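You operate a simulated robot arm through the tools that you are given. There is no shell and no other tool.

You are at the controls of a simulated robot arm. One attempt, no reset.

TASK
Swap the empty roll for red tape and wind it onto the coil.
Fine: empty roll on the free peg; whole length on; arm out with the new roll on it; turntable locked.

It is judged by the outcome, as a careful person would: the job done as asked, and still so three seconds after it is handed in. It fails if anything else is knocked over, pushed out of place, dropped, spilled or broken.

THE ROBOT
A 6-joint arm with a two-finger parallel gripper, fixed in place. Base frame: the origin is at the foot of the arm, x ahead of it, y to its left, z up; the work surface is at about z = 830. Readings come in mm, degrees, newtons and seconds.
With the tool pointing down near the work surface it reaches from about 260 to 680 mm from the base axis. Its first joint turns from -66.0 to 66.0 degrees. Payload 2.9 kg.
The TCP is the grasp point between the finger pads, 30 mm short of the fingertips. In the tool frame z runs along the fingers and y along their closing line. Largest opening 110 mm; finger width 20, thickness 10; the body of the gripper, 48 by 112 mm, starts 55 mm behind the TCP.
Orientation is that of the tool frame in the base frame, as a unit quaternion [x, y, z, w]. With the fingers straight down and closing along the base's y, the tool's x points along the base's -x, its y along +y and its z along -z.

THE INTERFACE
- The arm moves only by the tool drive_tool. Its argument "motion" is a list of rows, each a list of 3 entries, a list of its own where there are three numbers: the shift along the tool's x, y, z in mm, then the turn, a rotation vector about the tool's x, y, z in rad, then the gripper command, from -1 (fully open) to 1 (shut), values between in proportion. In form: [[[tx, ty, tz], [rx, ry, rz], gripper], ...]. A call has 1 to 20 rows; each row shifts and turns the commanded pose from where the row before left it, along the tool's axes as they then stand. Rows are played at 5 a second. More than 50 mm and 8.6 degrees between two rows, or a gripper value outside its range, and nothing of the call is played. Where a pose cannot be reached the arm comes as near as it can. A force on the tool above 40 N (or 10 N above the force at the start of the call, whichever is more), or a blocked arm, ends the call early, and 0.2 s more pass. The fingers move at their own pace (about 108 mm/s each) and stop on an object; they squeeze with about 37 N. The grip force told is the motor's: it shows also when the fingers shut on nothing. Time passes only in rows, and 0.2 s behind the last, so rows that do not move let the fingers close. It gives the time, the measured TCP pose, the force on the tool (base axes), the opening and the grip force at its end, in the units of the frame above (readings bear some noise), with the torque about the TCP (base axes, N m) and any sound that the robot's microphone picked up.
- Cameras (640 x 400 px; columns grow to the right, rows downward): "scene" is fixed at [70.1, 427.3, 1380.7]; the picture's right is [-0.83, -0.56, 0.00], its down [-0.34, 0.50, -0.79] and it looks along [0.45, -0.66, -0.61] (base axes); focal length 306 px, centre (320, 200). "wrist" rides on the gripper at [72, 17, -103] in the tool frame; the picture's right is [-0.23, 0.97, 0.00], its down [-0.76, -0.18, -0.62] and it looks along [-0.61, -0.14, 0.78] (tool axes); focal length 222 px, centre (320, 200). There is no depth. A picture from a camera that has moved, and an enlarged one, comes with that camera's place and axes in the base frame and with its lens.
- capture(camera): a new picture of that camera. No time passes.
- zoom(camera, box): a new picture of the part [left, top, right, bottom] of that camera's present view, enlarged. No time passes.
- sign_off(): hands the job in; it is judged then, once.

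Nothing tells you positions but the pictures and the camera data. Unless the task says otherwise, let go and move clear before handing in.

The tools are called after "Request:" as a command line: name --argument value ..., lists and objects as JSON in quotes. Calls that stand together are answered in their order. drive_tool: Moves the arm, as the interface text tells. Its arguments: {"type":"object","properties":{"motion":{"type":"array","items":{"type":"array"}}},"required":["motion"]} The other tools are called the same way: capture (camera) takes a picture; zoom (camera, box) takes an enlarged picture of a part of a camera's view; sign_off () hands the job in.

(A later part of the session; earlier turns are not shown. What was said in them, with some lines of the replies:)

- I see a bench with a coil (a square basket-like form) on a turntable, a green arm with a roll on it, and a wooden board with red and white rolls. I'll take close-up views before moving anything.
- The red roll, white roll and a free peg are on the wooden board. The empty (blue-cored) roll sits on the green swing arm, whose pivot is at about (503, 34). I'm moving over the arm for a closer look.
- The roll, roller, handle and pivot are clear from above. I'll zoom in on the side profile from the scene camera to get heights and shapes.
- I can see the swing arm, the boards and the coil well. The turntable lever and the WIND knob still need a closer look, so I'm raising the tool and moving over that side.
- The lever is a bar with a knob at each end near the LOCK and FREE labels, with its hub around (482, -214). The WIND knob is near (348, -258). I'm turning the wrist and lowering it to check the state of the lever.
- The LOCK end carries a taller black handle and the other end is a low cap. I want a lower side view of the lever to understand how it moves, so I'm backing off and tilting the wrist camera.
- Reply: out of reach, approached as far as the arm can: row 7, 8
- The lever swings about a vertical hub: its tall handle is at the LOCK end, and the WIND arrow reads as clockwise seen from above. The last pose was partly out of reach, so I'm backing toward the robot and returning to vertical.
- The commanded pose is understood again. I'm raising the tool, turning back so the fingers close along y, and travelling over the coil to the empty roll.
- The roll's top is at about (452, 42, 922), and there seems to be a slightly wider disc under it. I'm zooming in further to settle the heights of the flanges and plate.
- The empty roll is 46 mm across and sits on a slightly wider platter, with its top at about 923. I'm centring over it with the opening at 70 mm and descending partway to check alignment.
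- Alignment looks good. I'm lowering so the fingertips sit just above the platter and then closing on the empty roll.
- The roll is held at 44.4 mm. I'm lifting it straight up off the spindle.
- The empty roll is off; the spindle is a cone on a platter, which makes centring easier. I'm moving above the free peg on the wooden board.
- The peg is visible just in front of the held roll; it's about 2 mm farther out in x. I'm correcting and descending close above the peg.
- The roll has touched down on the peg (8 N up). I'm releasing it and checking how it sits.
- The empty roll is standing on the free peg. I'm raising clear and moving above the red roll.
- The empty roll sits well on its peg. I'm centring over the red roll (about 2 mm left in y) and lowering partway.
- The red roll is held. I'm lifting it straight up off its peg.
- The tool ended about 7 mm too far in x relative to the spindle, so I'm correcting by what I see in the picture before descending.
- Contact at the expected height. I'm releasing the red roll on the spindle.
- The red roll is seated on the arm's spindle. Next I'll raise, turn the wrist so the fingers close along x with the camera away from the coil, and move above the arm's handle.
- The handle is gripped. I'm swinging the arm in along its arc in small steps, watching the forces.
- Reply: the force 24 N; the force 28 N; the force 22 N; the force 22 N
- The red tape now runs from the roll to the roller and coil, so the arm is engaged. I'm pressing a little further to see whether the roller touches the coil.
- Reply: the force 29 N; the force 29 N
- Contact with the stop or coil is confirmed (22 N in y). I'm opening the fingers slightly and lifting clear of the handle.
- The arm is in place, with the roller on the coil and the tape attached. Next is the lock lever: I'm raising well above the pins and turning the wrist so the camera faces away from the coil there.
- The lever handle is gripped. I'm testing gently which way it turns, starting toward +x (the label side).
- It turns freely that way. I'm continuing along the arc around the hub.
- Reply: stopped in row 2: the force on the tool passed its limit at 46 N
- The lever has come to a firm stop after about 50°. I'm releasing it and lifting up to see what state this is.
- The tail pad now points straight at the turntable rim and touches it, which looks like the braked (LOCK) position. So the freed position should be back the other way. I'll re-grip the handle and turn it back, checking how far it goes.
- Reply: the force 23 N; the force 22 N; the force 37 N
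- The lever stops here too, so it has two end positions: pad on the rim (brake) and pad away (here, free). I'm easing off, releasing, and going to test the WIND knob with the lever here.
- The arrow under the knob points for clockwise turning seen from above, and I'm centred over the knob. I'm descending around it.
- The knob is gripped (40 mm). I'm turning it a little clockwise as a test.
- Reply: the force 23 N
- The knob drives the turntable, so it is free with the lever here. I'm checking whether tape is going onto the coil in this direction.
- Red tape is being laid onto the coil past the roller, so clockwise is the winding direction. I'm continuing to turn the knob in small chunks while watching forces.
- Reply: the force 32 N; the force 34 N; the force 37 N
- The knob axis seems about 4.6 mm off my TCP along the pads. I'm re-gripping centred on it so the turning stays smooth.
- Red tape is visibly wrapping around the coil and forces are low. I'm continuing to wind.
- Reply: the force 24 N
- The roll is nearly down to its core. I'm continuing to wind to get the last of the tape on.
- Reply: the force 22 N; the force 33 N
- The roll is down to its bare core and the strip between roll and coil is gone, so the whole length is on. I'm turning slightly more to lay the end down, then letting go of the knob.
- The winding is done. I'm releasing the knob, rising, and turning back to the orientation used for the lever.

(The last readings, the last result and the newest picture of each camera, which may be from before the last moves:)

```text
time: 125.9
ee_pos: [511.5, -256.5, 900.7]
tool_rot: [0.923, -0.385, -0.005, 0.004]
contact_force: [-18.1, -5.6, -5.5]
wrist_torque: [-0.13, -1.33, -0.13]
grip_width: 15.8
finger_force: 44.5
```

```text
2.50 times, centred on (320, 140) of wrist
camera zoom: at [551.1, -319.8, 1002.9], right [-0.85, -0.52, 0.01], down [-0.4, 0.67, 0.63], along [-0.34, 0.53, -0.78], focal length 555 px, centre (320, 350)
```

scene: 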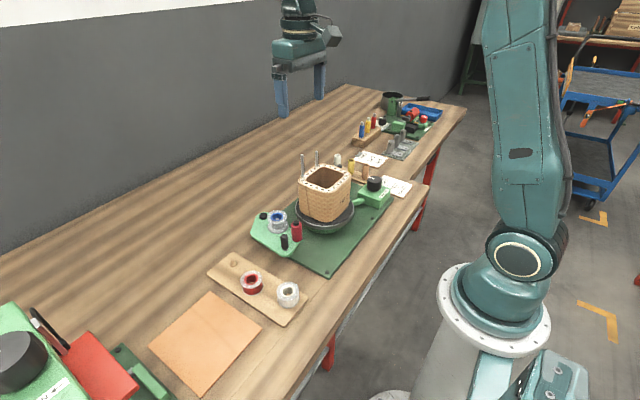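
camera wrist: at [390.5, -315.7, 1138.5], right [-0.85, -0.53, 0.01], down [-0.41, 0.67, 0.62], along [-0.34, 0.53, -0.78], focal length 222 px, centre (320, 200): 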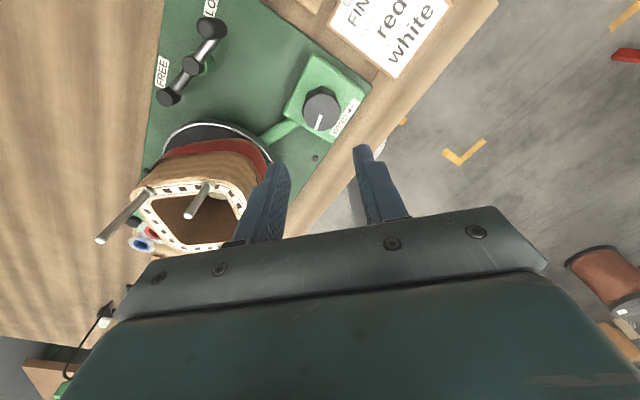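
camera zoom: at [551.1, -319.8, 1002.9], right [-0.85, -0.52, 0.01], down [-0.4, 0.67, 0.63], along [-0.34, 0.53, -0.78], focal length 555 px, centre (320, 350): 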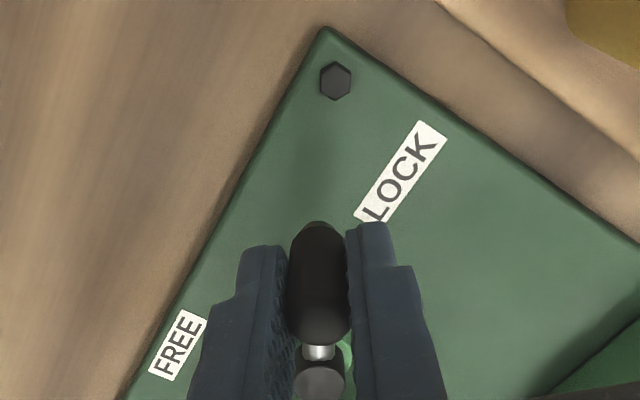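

Request:
drive_tool --motion '[[[0.2, -1.8, 0], [0, 0, 0], 0.9], [[0, 0, 0], [0, 0, 0], 0.9]]'

Request:
drive_tool --motion '[[[0, 1.5, 0], [0, 0, 0], 0.9], [[0, 0, 0], [0, 0, 0], 0.6], [[0, 0, 0], [0, 0, 0], 0.3], [[0, 0, 0], [0, 0, 0], 0.2], [[0, 0, -20], [0, 0, 0], 0.2], [[0, 0, -40], [0, 0, 0], 0.2], [[0, 0, -40], [0, 0, 0], 0.2], [[0, 0, -40], [0, 0, 0], 0.2], [[0, 0, 0], [0, 0, 0], 0.2]]'

Request:
zoom --camera "wrist" --box '[200, 40, 440, 200]'

Request:
zoom --camera "scene" --box '[250, 130, 420, 260]'

```text
time: 126.5
ee_pos: [511.3, -257.5, 899.3]
tool_rot: [0.922, -0.387, -0.005, 0.004]
contact_force: [-25.8, -17.4, -2.8]
wrist_torque: [1.13, -0.01, -0.06]
grip_width: 15.7
finger_force: 45.0
```

```text
time: 128.5
ee_pos: [515.3, -256.3, 1041.9]
tool_rot: [0.923, -0.384, -0.004, 0.003]
contact_force: [0.2, -0.2, -0.5]
wrist_torque: [0.02, 0.01, -0.01]
grip_width: 44.0
finger_force: 0.1
```

```text
2.50 times, centred on (320, 120) of wrist
camera zoom: at [554.2, -318.2, 1143.9], right [-0.85, -0.53, 0.01], down [-0.41, 0.67, 0.62], along [-0.34, 0.53, -0.78], focal length 555 px, centre (320, 400)
```

zoom: 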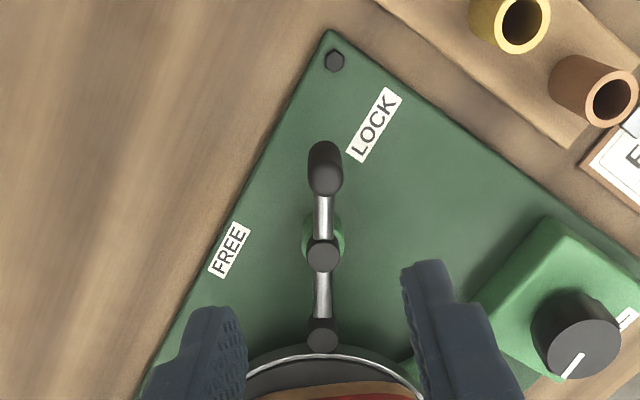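

```text
3.08 times, centred on (335, 195) of scene
camera zoom: at [70.1, 427.3, 1380.7], right [-0.83, -0.56, 0.0], down [-0.34, 0.5, -0.79], along [0.45, -0.66, -0.61], focal length 943 px, centre (274, 215)
```

zoom: 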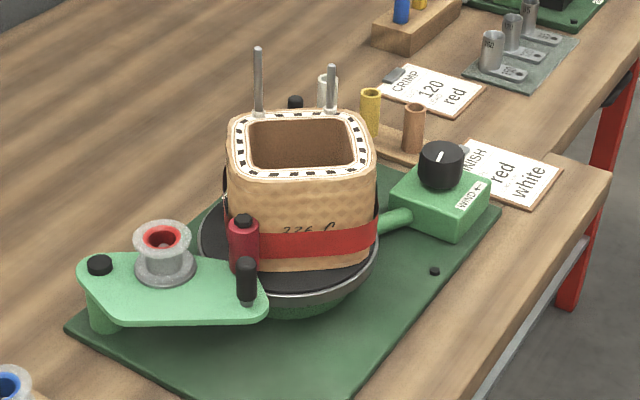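

Request:
zoom --camera "wrist" --box '[290, 130, 350, 180]'

Request:
zoom --camera "wrist" --box '[260, 50, 380, 150]'

```text
8.00 times, centred on (320, 155) of wrist
camera zoom: at [554.2, -318.2, 1143.9], right [-0.85, -0.53, 0.01], down [-0.41, 0.67, 0.62], along [-0.34, 0.53, -0.78], focal length 1777 px, centre (320, 560)
```

zoom: 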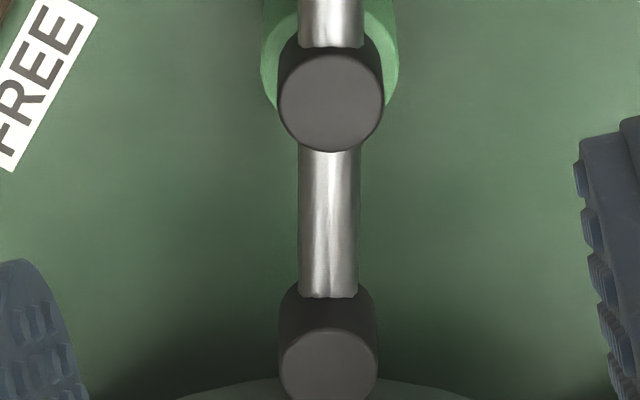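

```text
4.00 times, centred on (320, 100) of wrist
camera zoom: at [554.2, -318.2, 1143.9], right [-0.85, -0.53, 0.01], down [-0.41, 0.67, 0.62], along [-0.34, 0.53, -0.78], focal length 888 px, centre (320, 600)
```

zoom: 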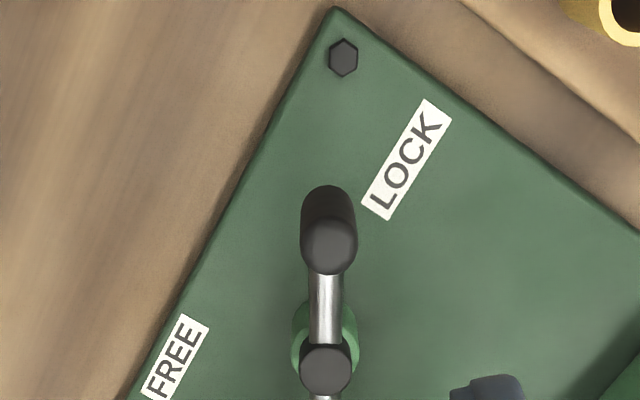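

The lever pad is on the rim. To be sure this is really the locked state, I'll check that the knob now resists turning.

Request:
drive_tool --motion '[[[-23.9, 23.3, 0], [0, 0, 0], -0.1], [[-23.9, 23.3, 0], [0, 0, 0], -0.1], [[-23.9, 23.3, 0], [0, 0, 0], -0.1], [[-23.9, 23.3, 0], [0, 0, 0], -0.1], [[-23.9, 23.3, 0], [0, 0, 0], -0.1], [[0, 0, 40], [0, 0, 0], -0.1], [[0, 0, 40], [0, 0, 0], -0.1], [[0, 0, 20], [0, 0, 0], -0.1], [[0, 0, 0], [0, 0, 0], -0.1]]'

Request:
zoom --camera "wrist" --box '[220, 80, 420, 220]'

```text
time: 130.5
ee_pos: [347.5, -253.5, 943.1]
tool_rot: [0.924, -0.383, -0.002, 0.003]
contact_force: [-0.6, 0.3, -0.3]
wrist_torque: [-0.01, 0.01, 0.03]
grip_width: 60.7
finger_force: 0.0
```

```text
2.86 times, centred on (320, 150) of wrist
camera zoom: at [387.6, -315.9, 1045.0], right [-0.85, -0.53, 0.01], down [-0.41, 0.67, 0.62], along [-0.33, 0.53, -0.78], focal length 635 px, centre (320, 343)
```

zoom: 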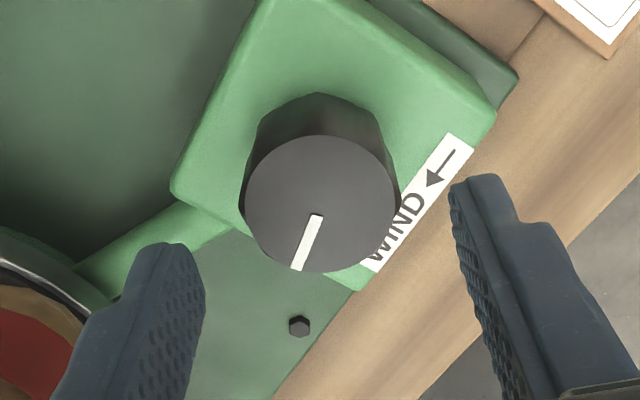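

Request:
drive_tool --motion '[[[0, 0, 24], [0, 0, 0], -0.1], [[0, 0, 23], [0, 0, 0], -0.1], [[0, 0, 0], [0, 0, 0], 0.2], [[0, 0, 0], [0, 0, 0], 0.6], [[0, 0, 0], [0, 0, 0], 0.6]]'

Request:
zoom --camera "scene" --box '[250, 130, 420, 260]'

Request:
drive_tool --motion '[[[0, 0, 0], [0, 0, 0.05], 0.6], [[0, 0, 0], [0, 0, 0.05], 0.6], [[0, 0, 0], [0, 0, 0], 0.6]]'

Request:
zoom --camera "scene" --box '[250, 130, 420, 260]'

Request:
zoom --camera "wrist" --box '[220, 80, 420, 220]'

```text
time: 131.7
ee_pos: [347.1, -253.9, 896.1]
tool_rot: [0.924, -0.383, -0.003, 0.003]
contact_force: [1.5, 2.2, -3.3]
wrist_torque: [0.21, -1.2, 0.16]
grip_width: 40.1
finger_force: 45.2
```

```text
3.08 times, centred on (335, 195) of scene
camera zoom: at [70.2, 427.3, 1380.7], right [-0.83, -0.56, 0.0], down [-0.34, 0.5, -0.79], along [0.45, -0.66, -0.61], focal length 943 px, centre (274, 215)
```

zoom: 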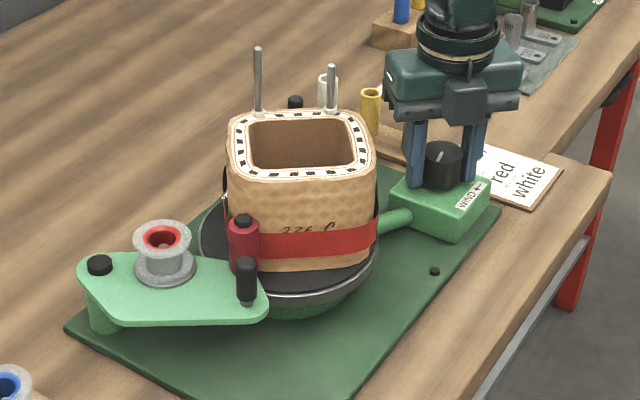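

```text
time: 132.5
ee_pos: [347.7, -253.8, 896.6]
tool_rot: [0.903, -0.43, -0.002, 0.004]
contact_force: [-2.9, -1.2, 21.6]
wrist_torque: [1.2, 0.16, 0.22]
grip_width: 40.6
finger_force: 45.1
```

```text
3.08 times, centred on (335, 195) of scene
camera zoom: at [69.9, 427.4, 1380.6], right [-0.83, -0.56, 0.0], down [-0.34, 0.5, -0.79], along [0.45, -0.66, -0.61], focal length 943 px, centre (274, 215)
```

zoom: 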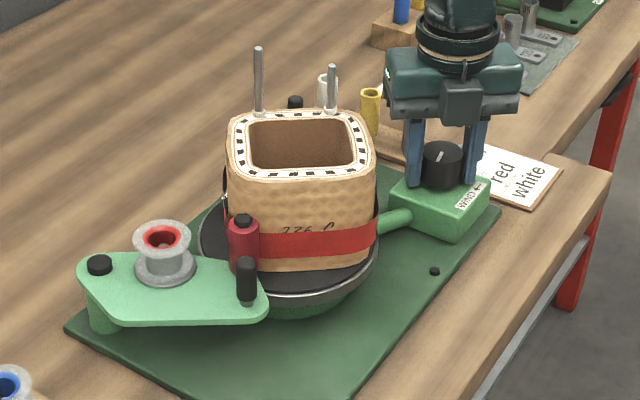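

```text
2.86 times, centred on (320, 150) of wrist
camera zoom: at [380.4, -319.7, 999.2], right [-0.9, -0.44, 0.01], down [-0.34, 0.71, 0.62], along [-0.28, 0.56, -0.78], focal length 635 px, centre (320, 343)
```

zoom: 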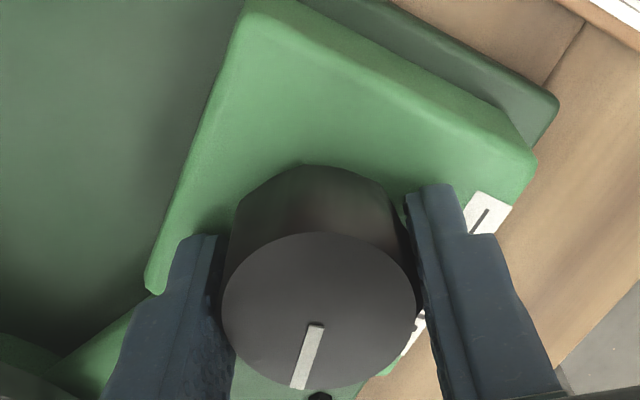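

The knob turned without the coil moving, so the turntable is locked. I'm releasing the knob, rising, and turning the wrist for the arm handle.

Request:
drive_tool --motion '[[[0, 0, 0], [0, 0, 0], 0.2], [[0, 0, 0], [0, 0, 0], -0.1], [[0, 0, -20], [0, 0, 0], -0.1], [[0, 0, -40], [0, 0, 0], -0.1], [[0, 0, -40], [0, 0, 0], 0.2], [[0, 0, -45], [0, 0, 0], 0.2], [[0, 0, -45], [0, 0, 0], 0.2], [[0, 0, -45], [0, 0, 0], 0.2], [[0, 0, 0], [0, 0, 0.147], 0.2], [[0, 0, 0], [0, 0, 0.147], 0.2], [[0, 0, 0], [0, 0, 0.147], 0.2], [[0, 0, 0], [0, 0, 0.147], 0.2], [[0, 0, 0], [0, 0, 0.147], 0.2], [[0, 0, 0], [0, 0, 0.147], 0.2], [[0, 0, 0], [0, 0, 0.147], 0.2], [[0, 0, 0], [0, 0, 0.147], 0.2], [[0, 0, 0], [0, 0, 0.147], 0.2], [[0, 0, 0], [0, 0, 0.147], 0.2]]'

Request:
drive_tool --motion '[[[0, 0, 0], [0, 0, 0.147], 0.2], [[0, 0, 0], [0, 0, 0.147], 0.2], [[0, 0, 0], [0, 0, 0.147], 0.2], [[0, 0, 0], [0, 0, 0.147], 0.2], [[0, 0, 0], [0, 0, 0.147], 0.2], [[0, 0, 0], [0, 0, 0.147], 0.2], [[0, 0, 0], [0, 0, 0.147], 0.2], [[0, 0, 0], [0, 0, 0.147], 0.2], [[0, 0, 0], [0, 0, 0.147], 0.2], [[0, 0, 0], [0, 0, 0.147], 0.2], [[0, 0, 0], [0, 0, 0.147], 0.2], [[0, 0, 0], [0, 0, 0.147], 0.2], [[0, 0, 0], [0, 0, 0.147], 0.2], [[0, 0, 0], [0, 0, 0.147], 0.2], [[0, 0, 0], [0, 0, 0.147], 0.2], [[0, 0, 0], [0, 0, 0.147], 0.2], [[0, 0, 0], [0, 0, 0], 0.2]]'

Request:
capture --camera "scene"

```text
time: 136.3
ee_pos: [348.1, -252.1, 1128.8]
tool_rot: [-0.382, 0.924, 0.0, -0.003]
contact_force: [-0.3, 0.1, 0.0]
wrist_torque: [0.01, 0.04, -0.01]
grip_width: 44.2
finger_force: 0.1
```

```text
time: 139.9
ee_pos: [349.0, -251.7, 1129.4]
tool_rot: [0.707, 0.708, -0.004, -0.003]
contact_force: [0.0, 0.1, 0.2]
wrist_torque: [-0.02, -0.05, -0.01]
grip_width: 44.0
finger_force: 0.2
```

```text
taken
```

scene: 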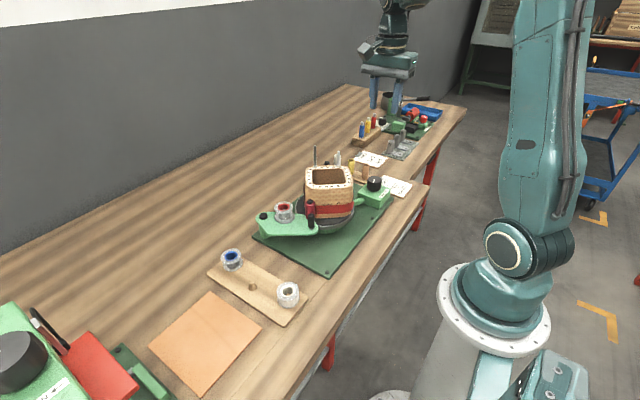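

Request:
drive_tool --motion '[[[41.2, 6.3, 0], [0, 0, 0], 0.2], [[41.2, 6.3, 0], [0, 0, 0], 0.2], [[41.2, 6.3, 0], [0, 0, 0], 0.2], [[41.2, 6.3, 0], [0, 0, 0], 0.2], [[41.2, 6.3, 0], [0, 0, 0], 0.2], [[41.2, 6.3, 0], [0, 0, 0], 0.2], [[0, 0, 40], [0, 0, 0], 0.2], [[0, 0, 40], [0, 0, 0], 0.2], [[0, 0, 0], [0, 0, 0], 0.2]]'

Request:
capture --camera "wrist"

Request:
zoom --camera "wrist" --box '[220, 40, 420, 180]'

```text
time: 141.9
ee_pos: [381.8, -7.8, 1046.3]
tool_rot: [0.705, 0.709, -0.004, -0.003]
contact_force: [-0.4, 0.0, 0.6]
wrist_torque: [-0.01, -0.01, 0.0]
grip_width: 44.2
finger_force: 0.1
```

```text
taken
camera wrist: at [399.8, 65.3, 1149.8], right [0.97, -0.22, -0.01], down [-0.17, -0.76, 0.63], along [-0.14, -0.61, -0.78], focal length 222 px, centre (320, 200)
```

wrist: 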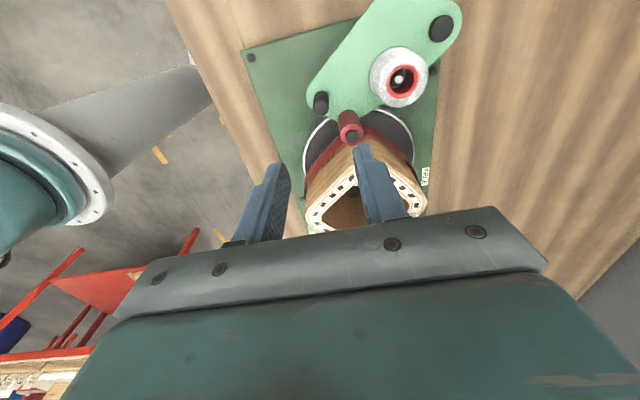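

```text
2.86 times, centred on (320, 110) of wrist
camera zoom: at [399.8, 65.3, 1149.8], right [0.97, -0.22, -0.01], down [-0.17, -0.76, 0.63], along [-0.14, -0.61, -0.78], focal length 635 px, centre (320, 457)
```

zoom: 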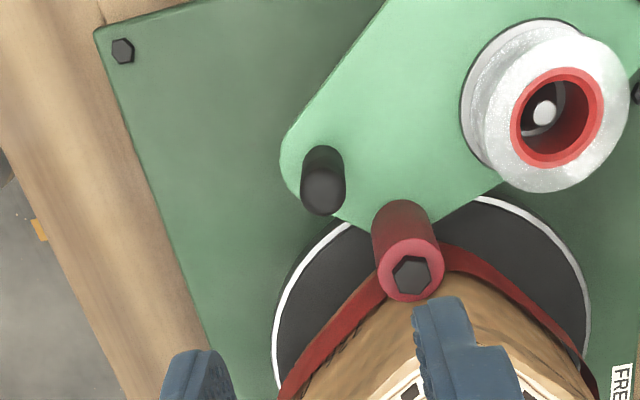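

Request:
drive_tool --motion '[[[12.5, 4, 0], [0, 0, 0], 0.2], [[0, 0, 40], [0, 0, 0], 0.2], [[0, 0, 42], [0, 0, 0], 0.2], [[0, 0, 0], [0, 0, 0], 0.2]]'

Request:
zoom --camera "wrist" --box '[220, 60, 420, 200]'

```text
time: 142.9
ee_pos: [389.1, 5.1, 964.7]
tool_rot: [0.705, 0.709, -0.003, -0.002]
contact_force: [-0.9, 0.5, 0.2]
wrist_torque: [0.0, 0.03, -0.02]
grip_width: 43.9
finger_force: 0.0
```

```text
2.86 times, centred on (320, 130) of wrist
camera zoom: at [405.8, 78.2, 1067.7], right [0.97, -0.22, -0.01], down [-0.17, -0.76, 0.63], along [-0.14, -0.61, -0.78], focal length 635 px, centre (320, 400)
```

zoom: 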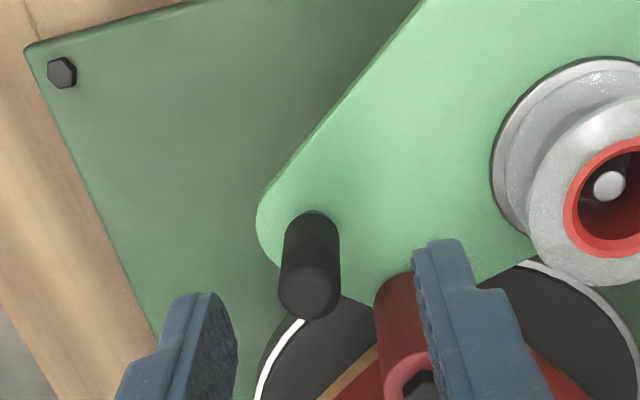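

Request:
drive_tool --motion '[[[-1.5, -2.8, 0], [0, 0, 0], 0.4], [[0, 0, 12], [0, 0, 0], 0.4], [[0, 0, 0], [0, 0, 0], 0.4]]'

Request:
zoom --camera "wrist" --box '[220, 60, 420, 200]'

```text
time: 143.7
ee_pos: [385.7, 2.7, 953.5]
tool_rot: [0.705, 0.71, -0.004, -0.002]
contact_force: [0.6, 1.1, 0.3]
wrist_torque: [-0.03, 0.02, 0.03]
grip_width: 33.1
finger_force: 0.0
```

```text
2.86 times, centred on (320, 130) of wrist
camera zoom: at [403.0, 76.8, 1056.9], right [0.97, -0.22, -0.01], down [-0.17, -0.76, 0.63], along [-0.15, -0.61, -0.78], focal length 635 px, centre (320, 400)
```

zoom: 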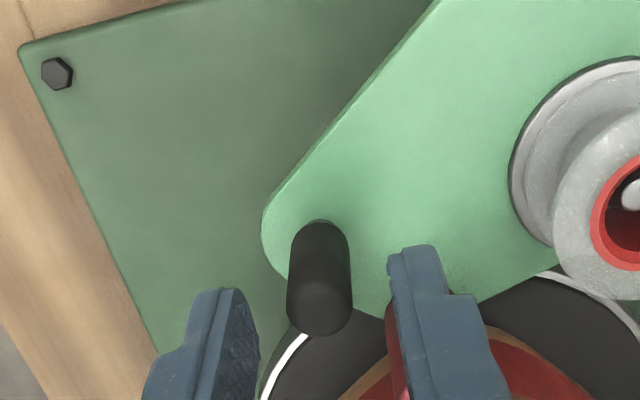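

Request:
drive_tool --motion '[[[0, 0, 11], [0, 0, 0], 0.4], [[0, 0, 11], [0, 0, 0], 0.4], [[0, 0, 0], [0, 0, 0], 0.6], [[0, 0, 0], [0, 0, 0], 0.9], [[0, 0, 0], [0, 0, 0], 0.9]]'

Request:
zoom --camera "wrist" --box '[240, 80, 480, 240]'

```text
time: 144.9
ee_pos: [385.5, 3.4, 932.1]
tool_rot: [0.705, 0.709, -0.003, -0.002]
contact_force: [2.8, 0.4, -4.3]
wrist_torque: [0.1, -0.79, -0.16]
grip_width: 15.6
finger_force: 45.2
```

```text
2.50 times, centred on (360, 160) of wrist
camera zoom: at [402.2, 77.1, 1035.2], right [0.97, -0.22, -0.01], down [-0.17, -0.76, 0.63], along [-0.14, -0.61, -0.78], focal length 555 px, centre (220, 300)
```

zoom: 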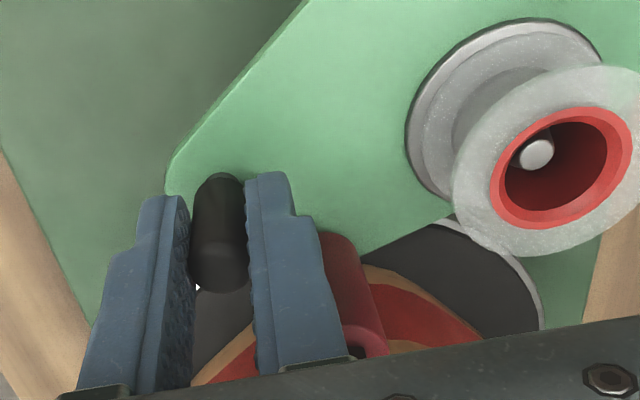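

Request:
drive_tool --motion '[[[8.3, -2.0, 0], [0, 0, 0], 0.9], [[8.4, -1.3, 0], [0, 0, 0], 0.9], [[0, 0, 0], [0, 0, 0], 0.9]]'

Request:
zoom --camera "scene" --box '[240, 130, 390, 260]'

```text
time: 145.7
ee_pos: [381.3, 20.4, 932.9]
tool_rot: [0.705, 0.709, -0.006, -0.002]
contact_force: [1.7, -3.1, -17.7]
wrist_torque: [-0.94, -1.0, -0.17]
grip_width: 15.8
finger_force: 45.3
```

```text
3.08 times, centred on (315, 195) of scene
camera zoom: at [70.4, 427.2, 1380.7], right [-0.83, -0.56, 0.0], down [-0.34, 0.5, -0.79], along [0.45, -0.66, -0.61], focal length 943 px, centre (335, 215)
```

zoom: 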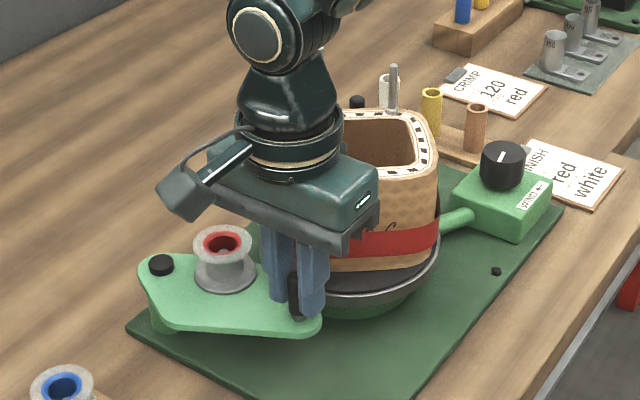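

Request:
drive_tool --motion '[[[8.5, -0.8, 1], [0, 0, 0], 0.9], [[8.5, -0.2, 0], [0, 0, 0], 0.9], [[8.5, 0.4, 0], [0, 0, 0], 0.9], [[0, 0, 0], [0, 0, 0], 0.9]]'

Request:
drive_tool --motion '[[[8.5, 1.0, 0], [0, 0, 0], 0.9], [[8.3, 1.6, 0], [0, 0, 0], 0.9], [[0, 0, 0], [0, 0, 0], 0.9]]'

```text
time: 146.7
ee_pos: [381.1, 46.7, 933.6]
tool_rot: [0.705, 0.709, -0.003, -0.002]
contact_force: [-6.1, -1.6, 14.3]
wrist_torque: [-0.24, -0.74, -0.06]
grip_width: 15.7
finger_force: 45.7
```

```text
time: 147.5
ee_pos: [381.4, 63.3, 932.0]
tool_rot: [0.705, 0.709, -0.002, -0.002]
contact_force: [-5.4, -0.5, 30.7]
wrist_torque: [-0.7, -0.68, -0.23]
grip_width: 15.6
finger_force: 44.9
```

Request:
drive_tool --motion '[[[0, 0, -1.5], [0, 0, 0], 0.9], [[8.3, 2.0, 0], [0, 0, 0], 0.9], [[8.0, 2.6, 0], [0, 0, 0], 0.9], [[0, 0, 0], [0, 0, 0], 0.9]]'

Request:
zoom --camera "wrist" --box '[240, 80, 480, 240]'

```text
time: 148.5
ee_pos: [387.3, 79.2, 932.5]
tool_rot: [0.706, 0.708, -0.004, -0.002]
contact_force: [7.4, -3.7, -11.1]
wrist_torque: [-0.55, -1.14, -0.24]
grip_width: 15.5
finger_force: 44.4
```

```text
2.50 times, centred on (360, 160) of wrist
camera zoom: at [404.2, 152.8, 1034.7], right [0.97, -0.22, -0.01], down [-0.17, -0.76, 0.63], along [-0.15, -0.61, -0.78], focal length 555 px, centre (220, 300)
```

zoom: 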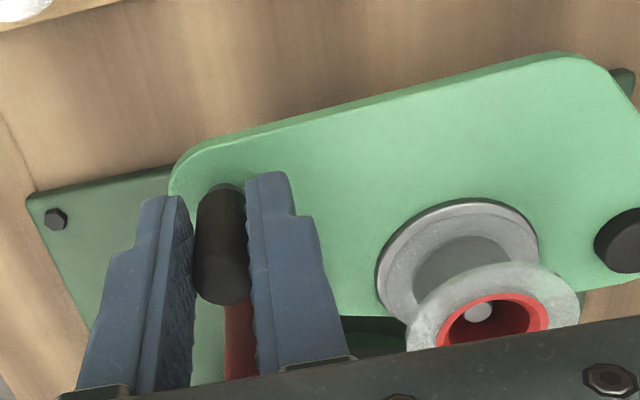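

Request:
drive_tool --motion '[[[7.9, 3.8, 0.5], [0, 0, 0], 0.9], [[2.5, 1.6, 0], [0, 0, 0], 0.9], [[0, 0, 0], [0, 0, 0], 0.9]]'

Request:
zoom --camera "wrist" --box '[240, 80, 480, 240]'

Request:
zoom --camera "scene" --box '[200, 140, 400, 320]'

```text
time: 149.3
ee_pos: [391.6, 91.9, 932.5]
tool_rot: [0.705, 0.709, -0.006, -0.004]
contact_force: [-13.5, 6.3, 0.9]
wrist_torque: [-0.31, -0.9, -0.24]
grip_width: 15.7
finger_force: 44.7
```

```text
2.50 times, centred on (360, 160) of wrist
camera zoom: at [408.9, 164.9, 1034.8], right [0.98, -0.22, -0.01], down [-0.16, -0.76, 0.63], along [-0.15, -0.61, -0.78], focal length 555 px, centre (220, 300)
```

zoom: 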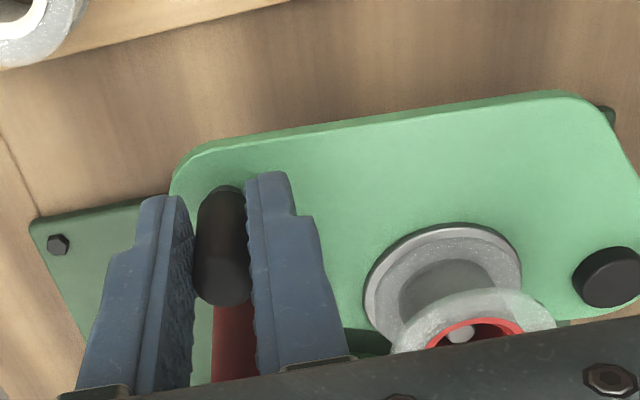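

```text
2.22 times, centred on (300, 230) of scene
camera zoom: at [69.7, 427.4, 1380.6], right [-0.83, -0.56, 0.0], down [-0.34, 0.5, -0.79], along [0.45, -0.66, -0.61], focal length 681 px, centre (364, 133)
```

zoom: 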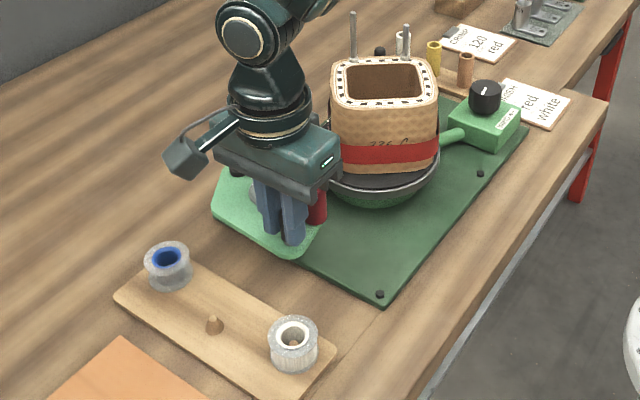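

Request:
drive_tool --motion '[[[2.7, 0.4, 0], [0, 0, 0], 0.9], [[0, 0, 0], [0, 0, 0], 0.9]]'

```text
time: 149.9
ee_pos: [392.6, 93.4, 932.6]
tool_rot: [0.706, 0.709, -0.003, -0.003]
contact_force: [-12.0, 4.2, -9.8]
wrist_torque: [0.14, -0.92, -0.15]
grip_width: 15.5
finger_force: 45.2
```

The arm is back out at (slightly past) its original position. I'm releasing the handle and moving clear.

Request:
drive_tool --motion '[[[0, -1, 0.5], [0, 0, 0], 0.9], [[0, 0, 0], [0, 0, 0], 0.6], [[0, 0, 0], [0, 0, 0], 0.4], [[0, 0, -15], [0, 0, 0], 0.4], [[0, 0, -35], [0, 0, 0], 0.4], [[0, 0, -40], [0, 0, 0], 0.4], [[0, 0, -40], [0, 0, 0], 0.2], [[0, 0, -40], [0, 0, 0], 0], [[40, 0, 0], [0, 0, 0], 0], [[40, 0, 0], [0, 0, 0], 0], [[0, 0, 0], [0, 0, 0], 0]]'

Request:
capture --camera "wrist"

Request:
capture --camera "scene"

Request:
zoom --camera "scene" --box '[200, 140, 420, 320]'

Request:
zoom --camera "scene" --box '[240, 180, 340, 250]'

```text
time: 152.3
ee_pos: [389.2, 175.6, 1100.1]
tool_rot: [0.706, 0.709, -0.003, -0.002]
contact_force: [0.0, -0.9, -0.5]
wrist_torque: [0.02, 0.01, -0.04]
grip_width: 55.1
finger_force: 0.1
```

```text
taken
camera wrist: at [406.1, 249.4, 1203.1], right [0.97, -0.22, -0.01], down [-0.17, -0.76, 0.63], along [-0.15, -0.61, -0.78], focal length 222 px, centre (320, 200)
```

wrist: 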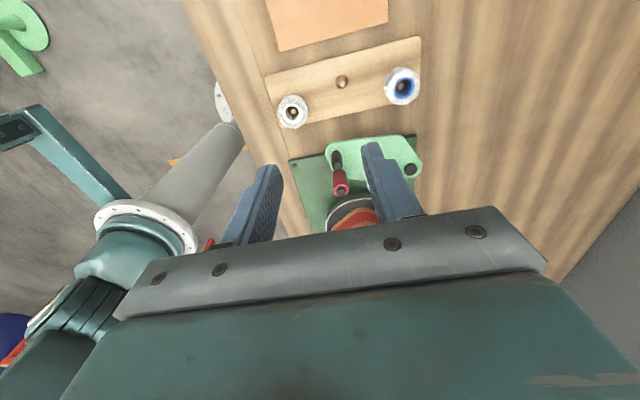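

```text
taken
```

scene: 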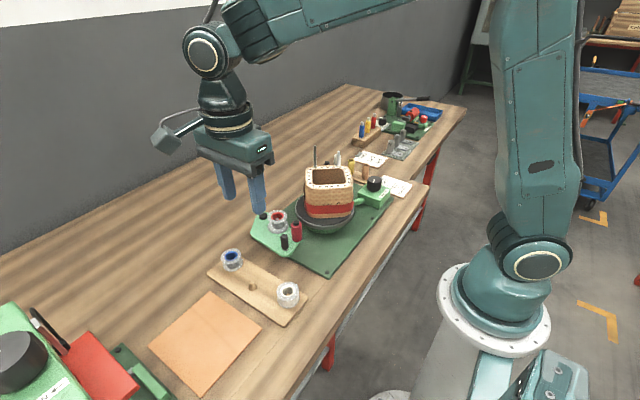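

```text
2.22 times, centred on (310, 230) of scene
camera zoom: at [70.1, 427.3, 1380.7], right [-0.83, -0.56, 0.0], down [-0.34, 0.5, -0.79], along [0.45, -0.66, -0.61], focal length 681 px, centre (342, 133)
```

zoom: 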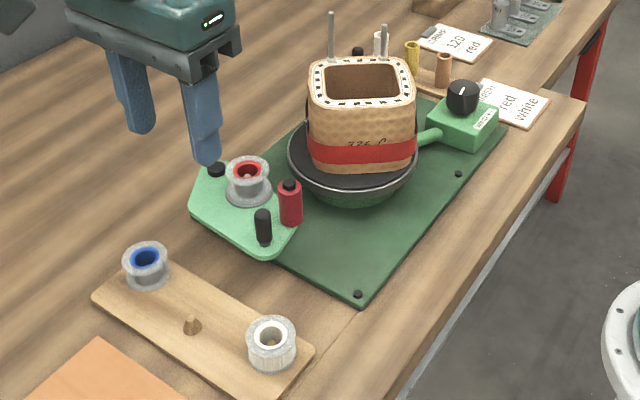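

```text
5.71 times, centred on (290, 215) of scene
camera zoom: at [70.1, 427.3, 1380.7], right [-0.83, -0.56, 0.0], down [-0.34, 0.5, -0.79], along [0.45, -0.66, -0.61], focal length 1751 px, centre (491, 114)
```

zoom: 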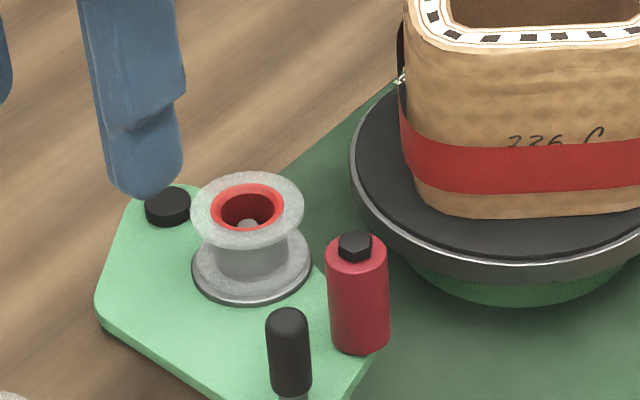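

Everything looks right, but I want to inspect the far side of the coil for the tape end and re-check the lever. I'm taking closer views.

Request:
zoom --camera "scene" --box '[290, 155, 370, 235]'

Request:
zoom --camera "scene" --box '[295, 185, 325, 215]'

Request:
zoom --camera "scene" --box '[200, 230, 320, 330]'

```text
5.00 times, centred on (330, 195) of scene
camera zoom: at [70.1, 427.3, 1380.7], right [-0.83, -0.56, 0.0], down [-0.34, 0.5, -0.79], along [0.45, -0.66, -0.61], focal length 1532 px, centre (270, 225)
```

zoom: 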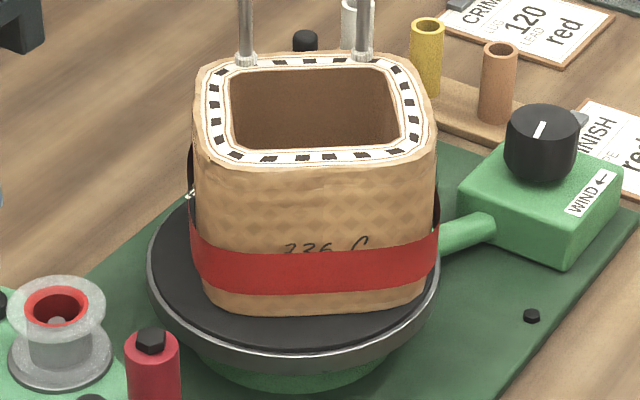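

```text
13.33 times, centred on (310, 200) of scene
camera zoom: at [70.1, 427.3, 1380.7], right [-0.83, -0.56, 0.0], down [-0.34, 0.5, -0.79], along [0.45, -0.66, -0.61], focal length 4086 px, centre (453, 200)
```

zoom: 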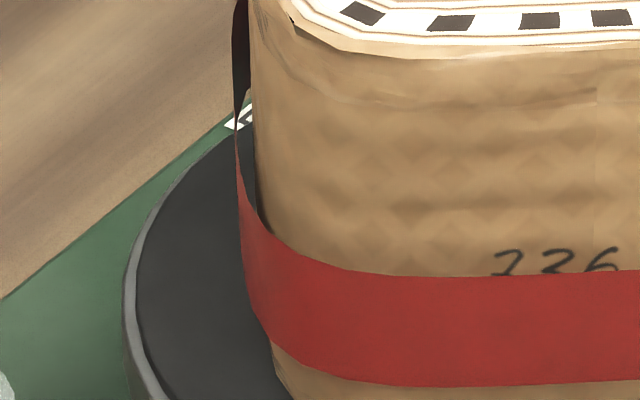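

```text
4.00 times, centred on (260, 280) of scene
camera zoom: at [70.1, 427.3, 1380.7], right [-0.83, -0.56, 0.0], down [-0.34, 0.5, -0.79], along [0.45, -0.66, -0.61], focal length 1226 px, centre (560, -120)
```

zoom: 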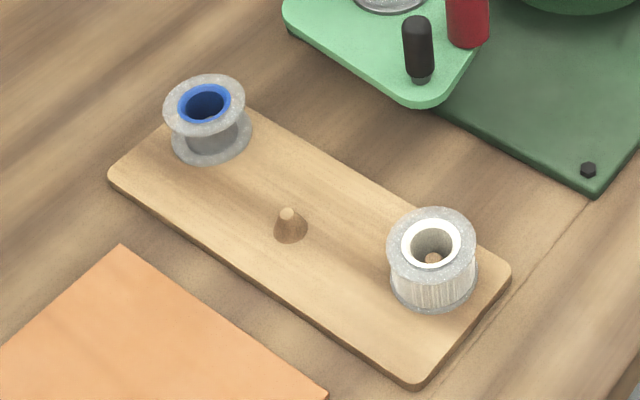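

Request:
zoom --camera "wrist" --box '[260, 50, 440, 150]'

Request:
zoom --camera "wrist" --box '[290, 130, 440, 240]'

```text
3.56 times, centred on (350, 100) of wrist
camera zoom: at [406.1, 249.4, 1203.1], right [0.97, -0.22, -0.01], down [-0.17, -0.76, 0.63], along [-0.15, -0.61, -0.78], focal length 790 px, centre (213, 556)
```

zoom: 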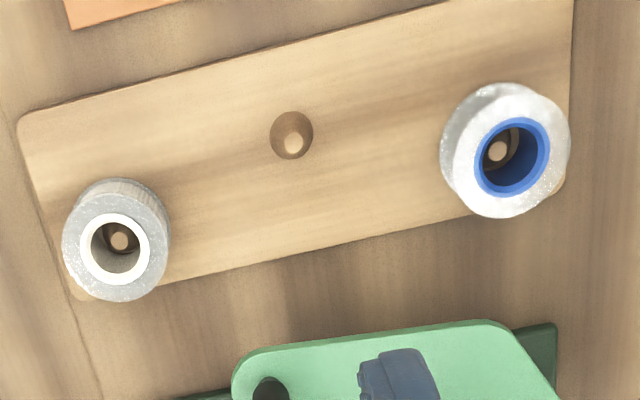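

```text
3.64 times, centred on (365, 185) of wrist
camera zoom: at [406.1, 249.4, 1203.1], right [0.97, -0.22, -0.01], down [-0.17, -0.76, 0.63], along [-0.15, -0.61, -0.78], focal length 808 px, centre (156, 254)
```

zoom: 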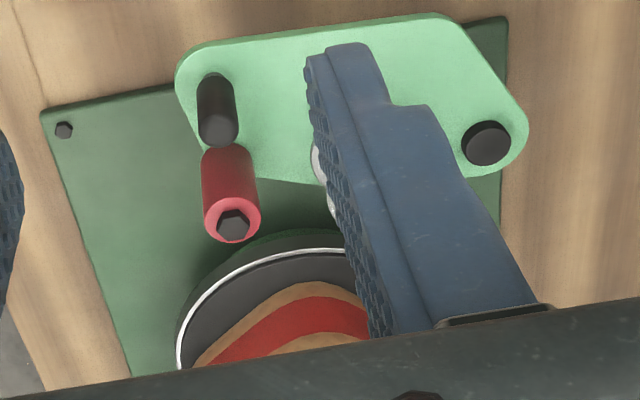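

Request:
drive_tool --motion '[[[-30, 0, -20], [0, 0, 0], -1], [[-30, 0, -20], [0, 0, 0], -1], [[-30, 10, -20], [0, 0, 0], -1], [[-30, 10, 0], [0, 0, 0], -1], [[0, 0, 0], [0, 0, 0], -1]]'

Request:
capture --camera "wrist"

Request:
zoom --camera "wrist" --box '[230, 40, 440, 210]'

```text
time: 153.5
ee_pos: [413.0, 53.5, 1161.2]
tool_rot: [0.706, 0.708, -0.004, -0.002]
contact_force: [-0.3, -0.7, 0.6]
wrist_torque: [-0.01, 0.0, -0.06]
grip_width: 110.0
finger_force: 0.1
```

```text
taken
camera wrist: at [430.3, 127.2, 1263.4], right [0.97, -0.22, -0.01], down [-0.17, -0.76, 0.63], along [-0.14, -0.61, -0.78], focal length 222 px, centre (320, 200)
```

wrist: 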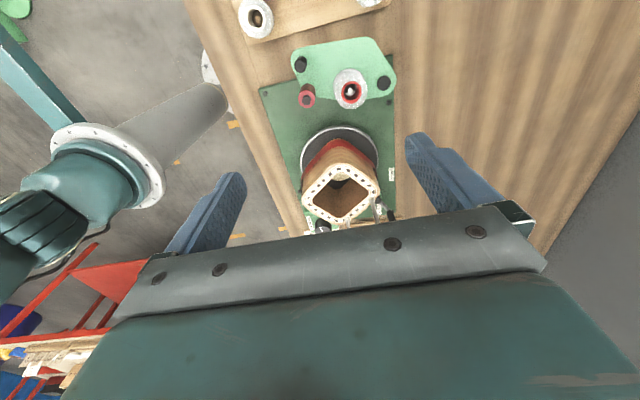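

```text
2.35 times, centred on (335, 125) of wrist
camera zoom: at [430.3, 127.2, 1263.4], right [0.97, -0.22, -0.01], down [-0.17, -0.76, 0.63], along [-0.14, -0.61, -0.78], focal length 523 px, centre (285, 376)
```

zoom: 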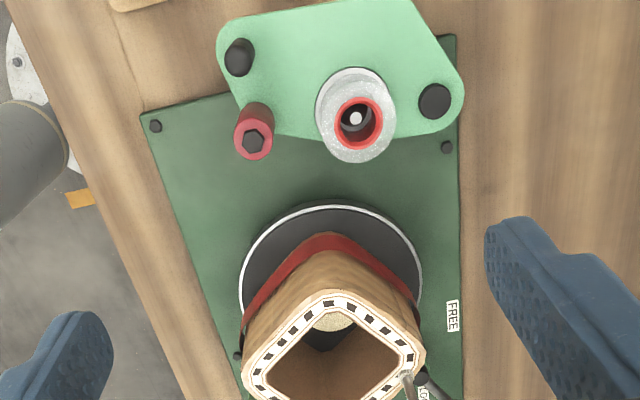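

All parts check out. The empty roll is on the once-free peg, the red tape is fully on the coil, the arm is out with the new roll on its spindle, and the lever is at LOCK (the coil stayed still when I turned the knob). The gripper is clear, so I'm handing in.

Request:
sign_off

```text
The job is handed in.
```

The job is done and handed in. I saw no result from the judging, so what follows is what I saw in the pictures and readings.

- **Empty roll:** it sits flat on the peg that was free on the wooden board, with the peg visible through its hole.
- **Red tape:** I wound it clockwise until the roll showed bare core and the strip to the coil was gone. I then turned the knob slightly further to lay down the end.
- **Arm:** it is back out, at or just past where it started, with the new roll (now empty) seated on its spindle.
- **Turntable:** the lever's pad is against the rim. With the lever there, turning the knob did not move the coil, so I take that as locked.

The lever was free at the start, not locked. I briefly moved it to the lock position and back before winding, and saw no damage from that.

I saw nothing knocked over or out of place in the final pictures. The gripper was open and clear when I handed in.
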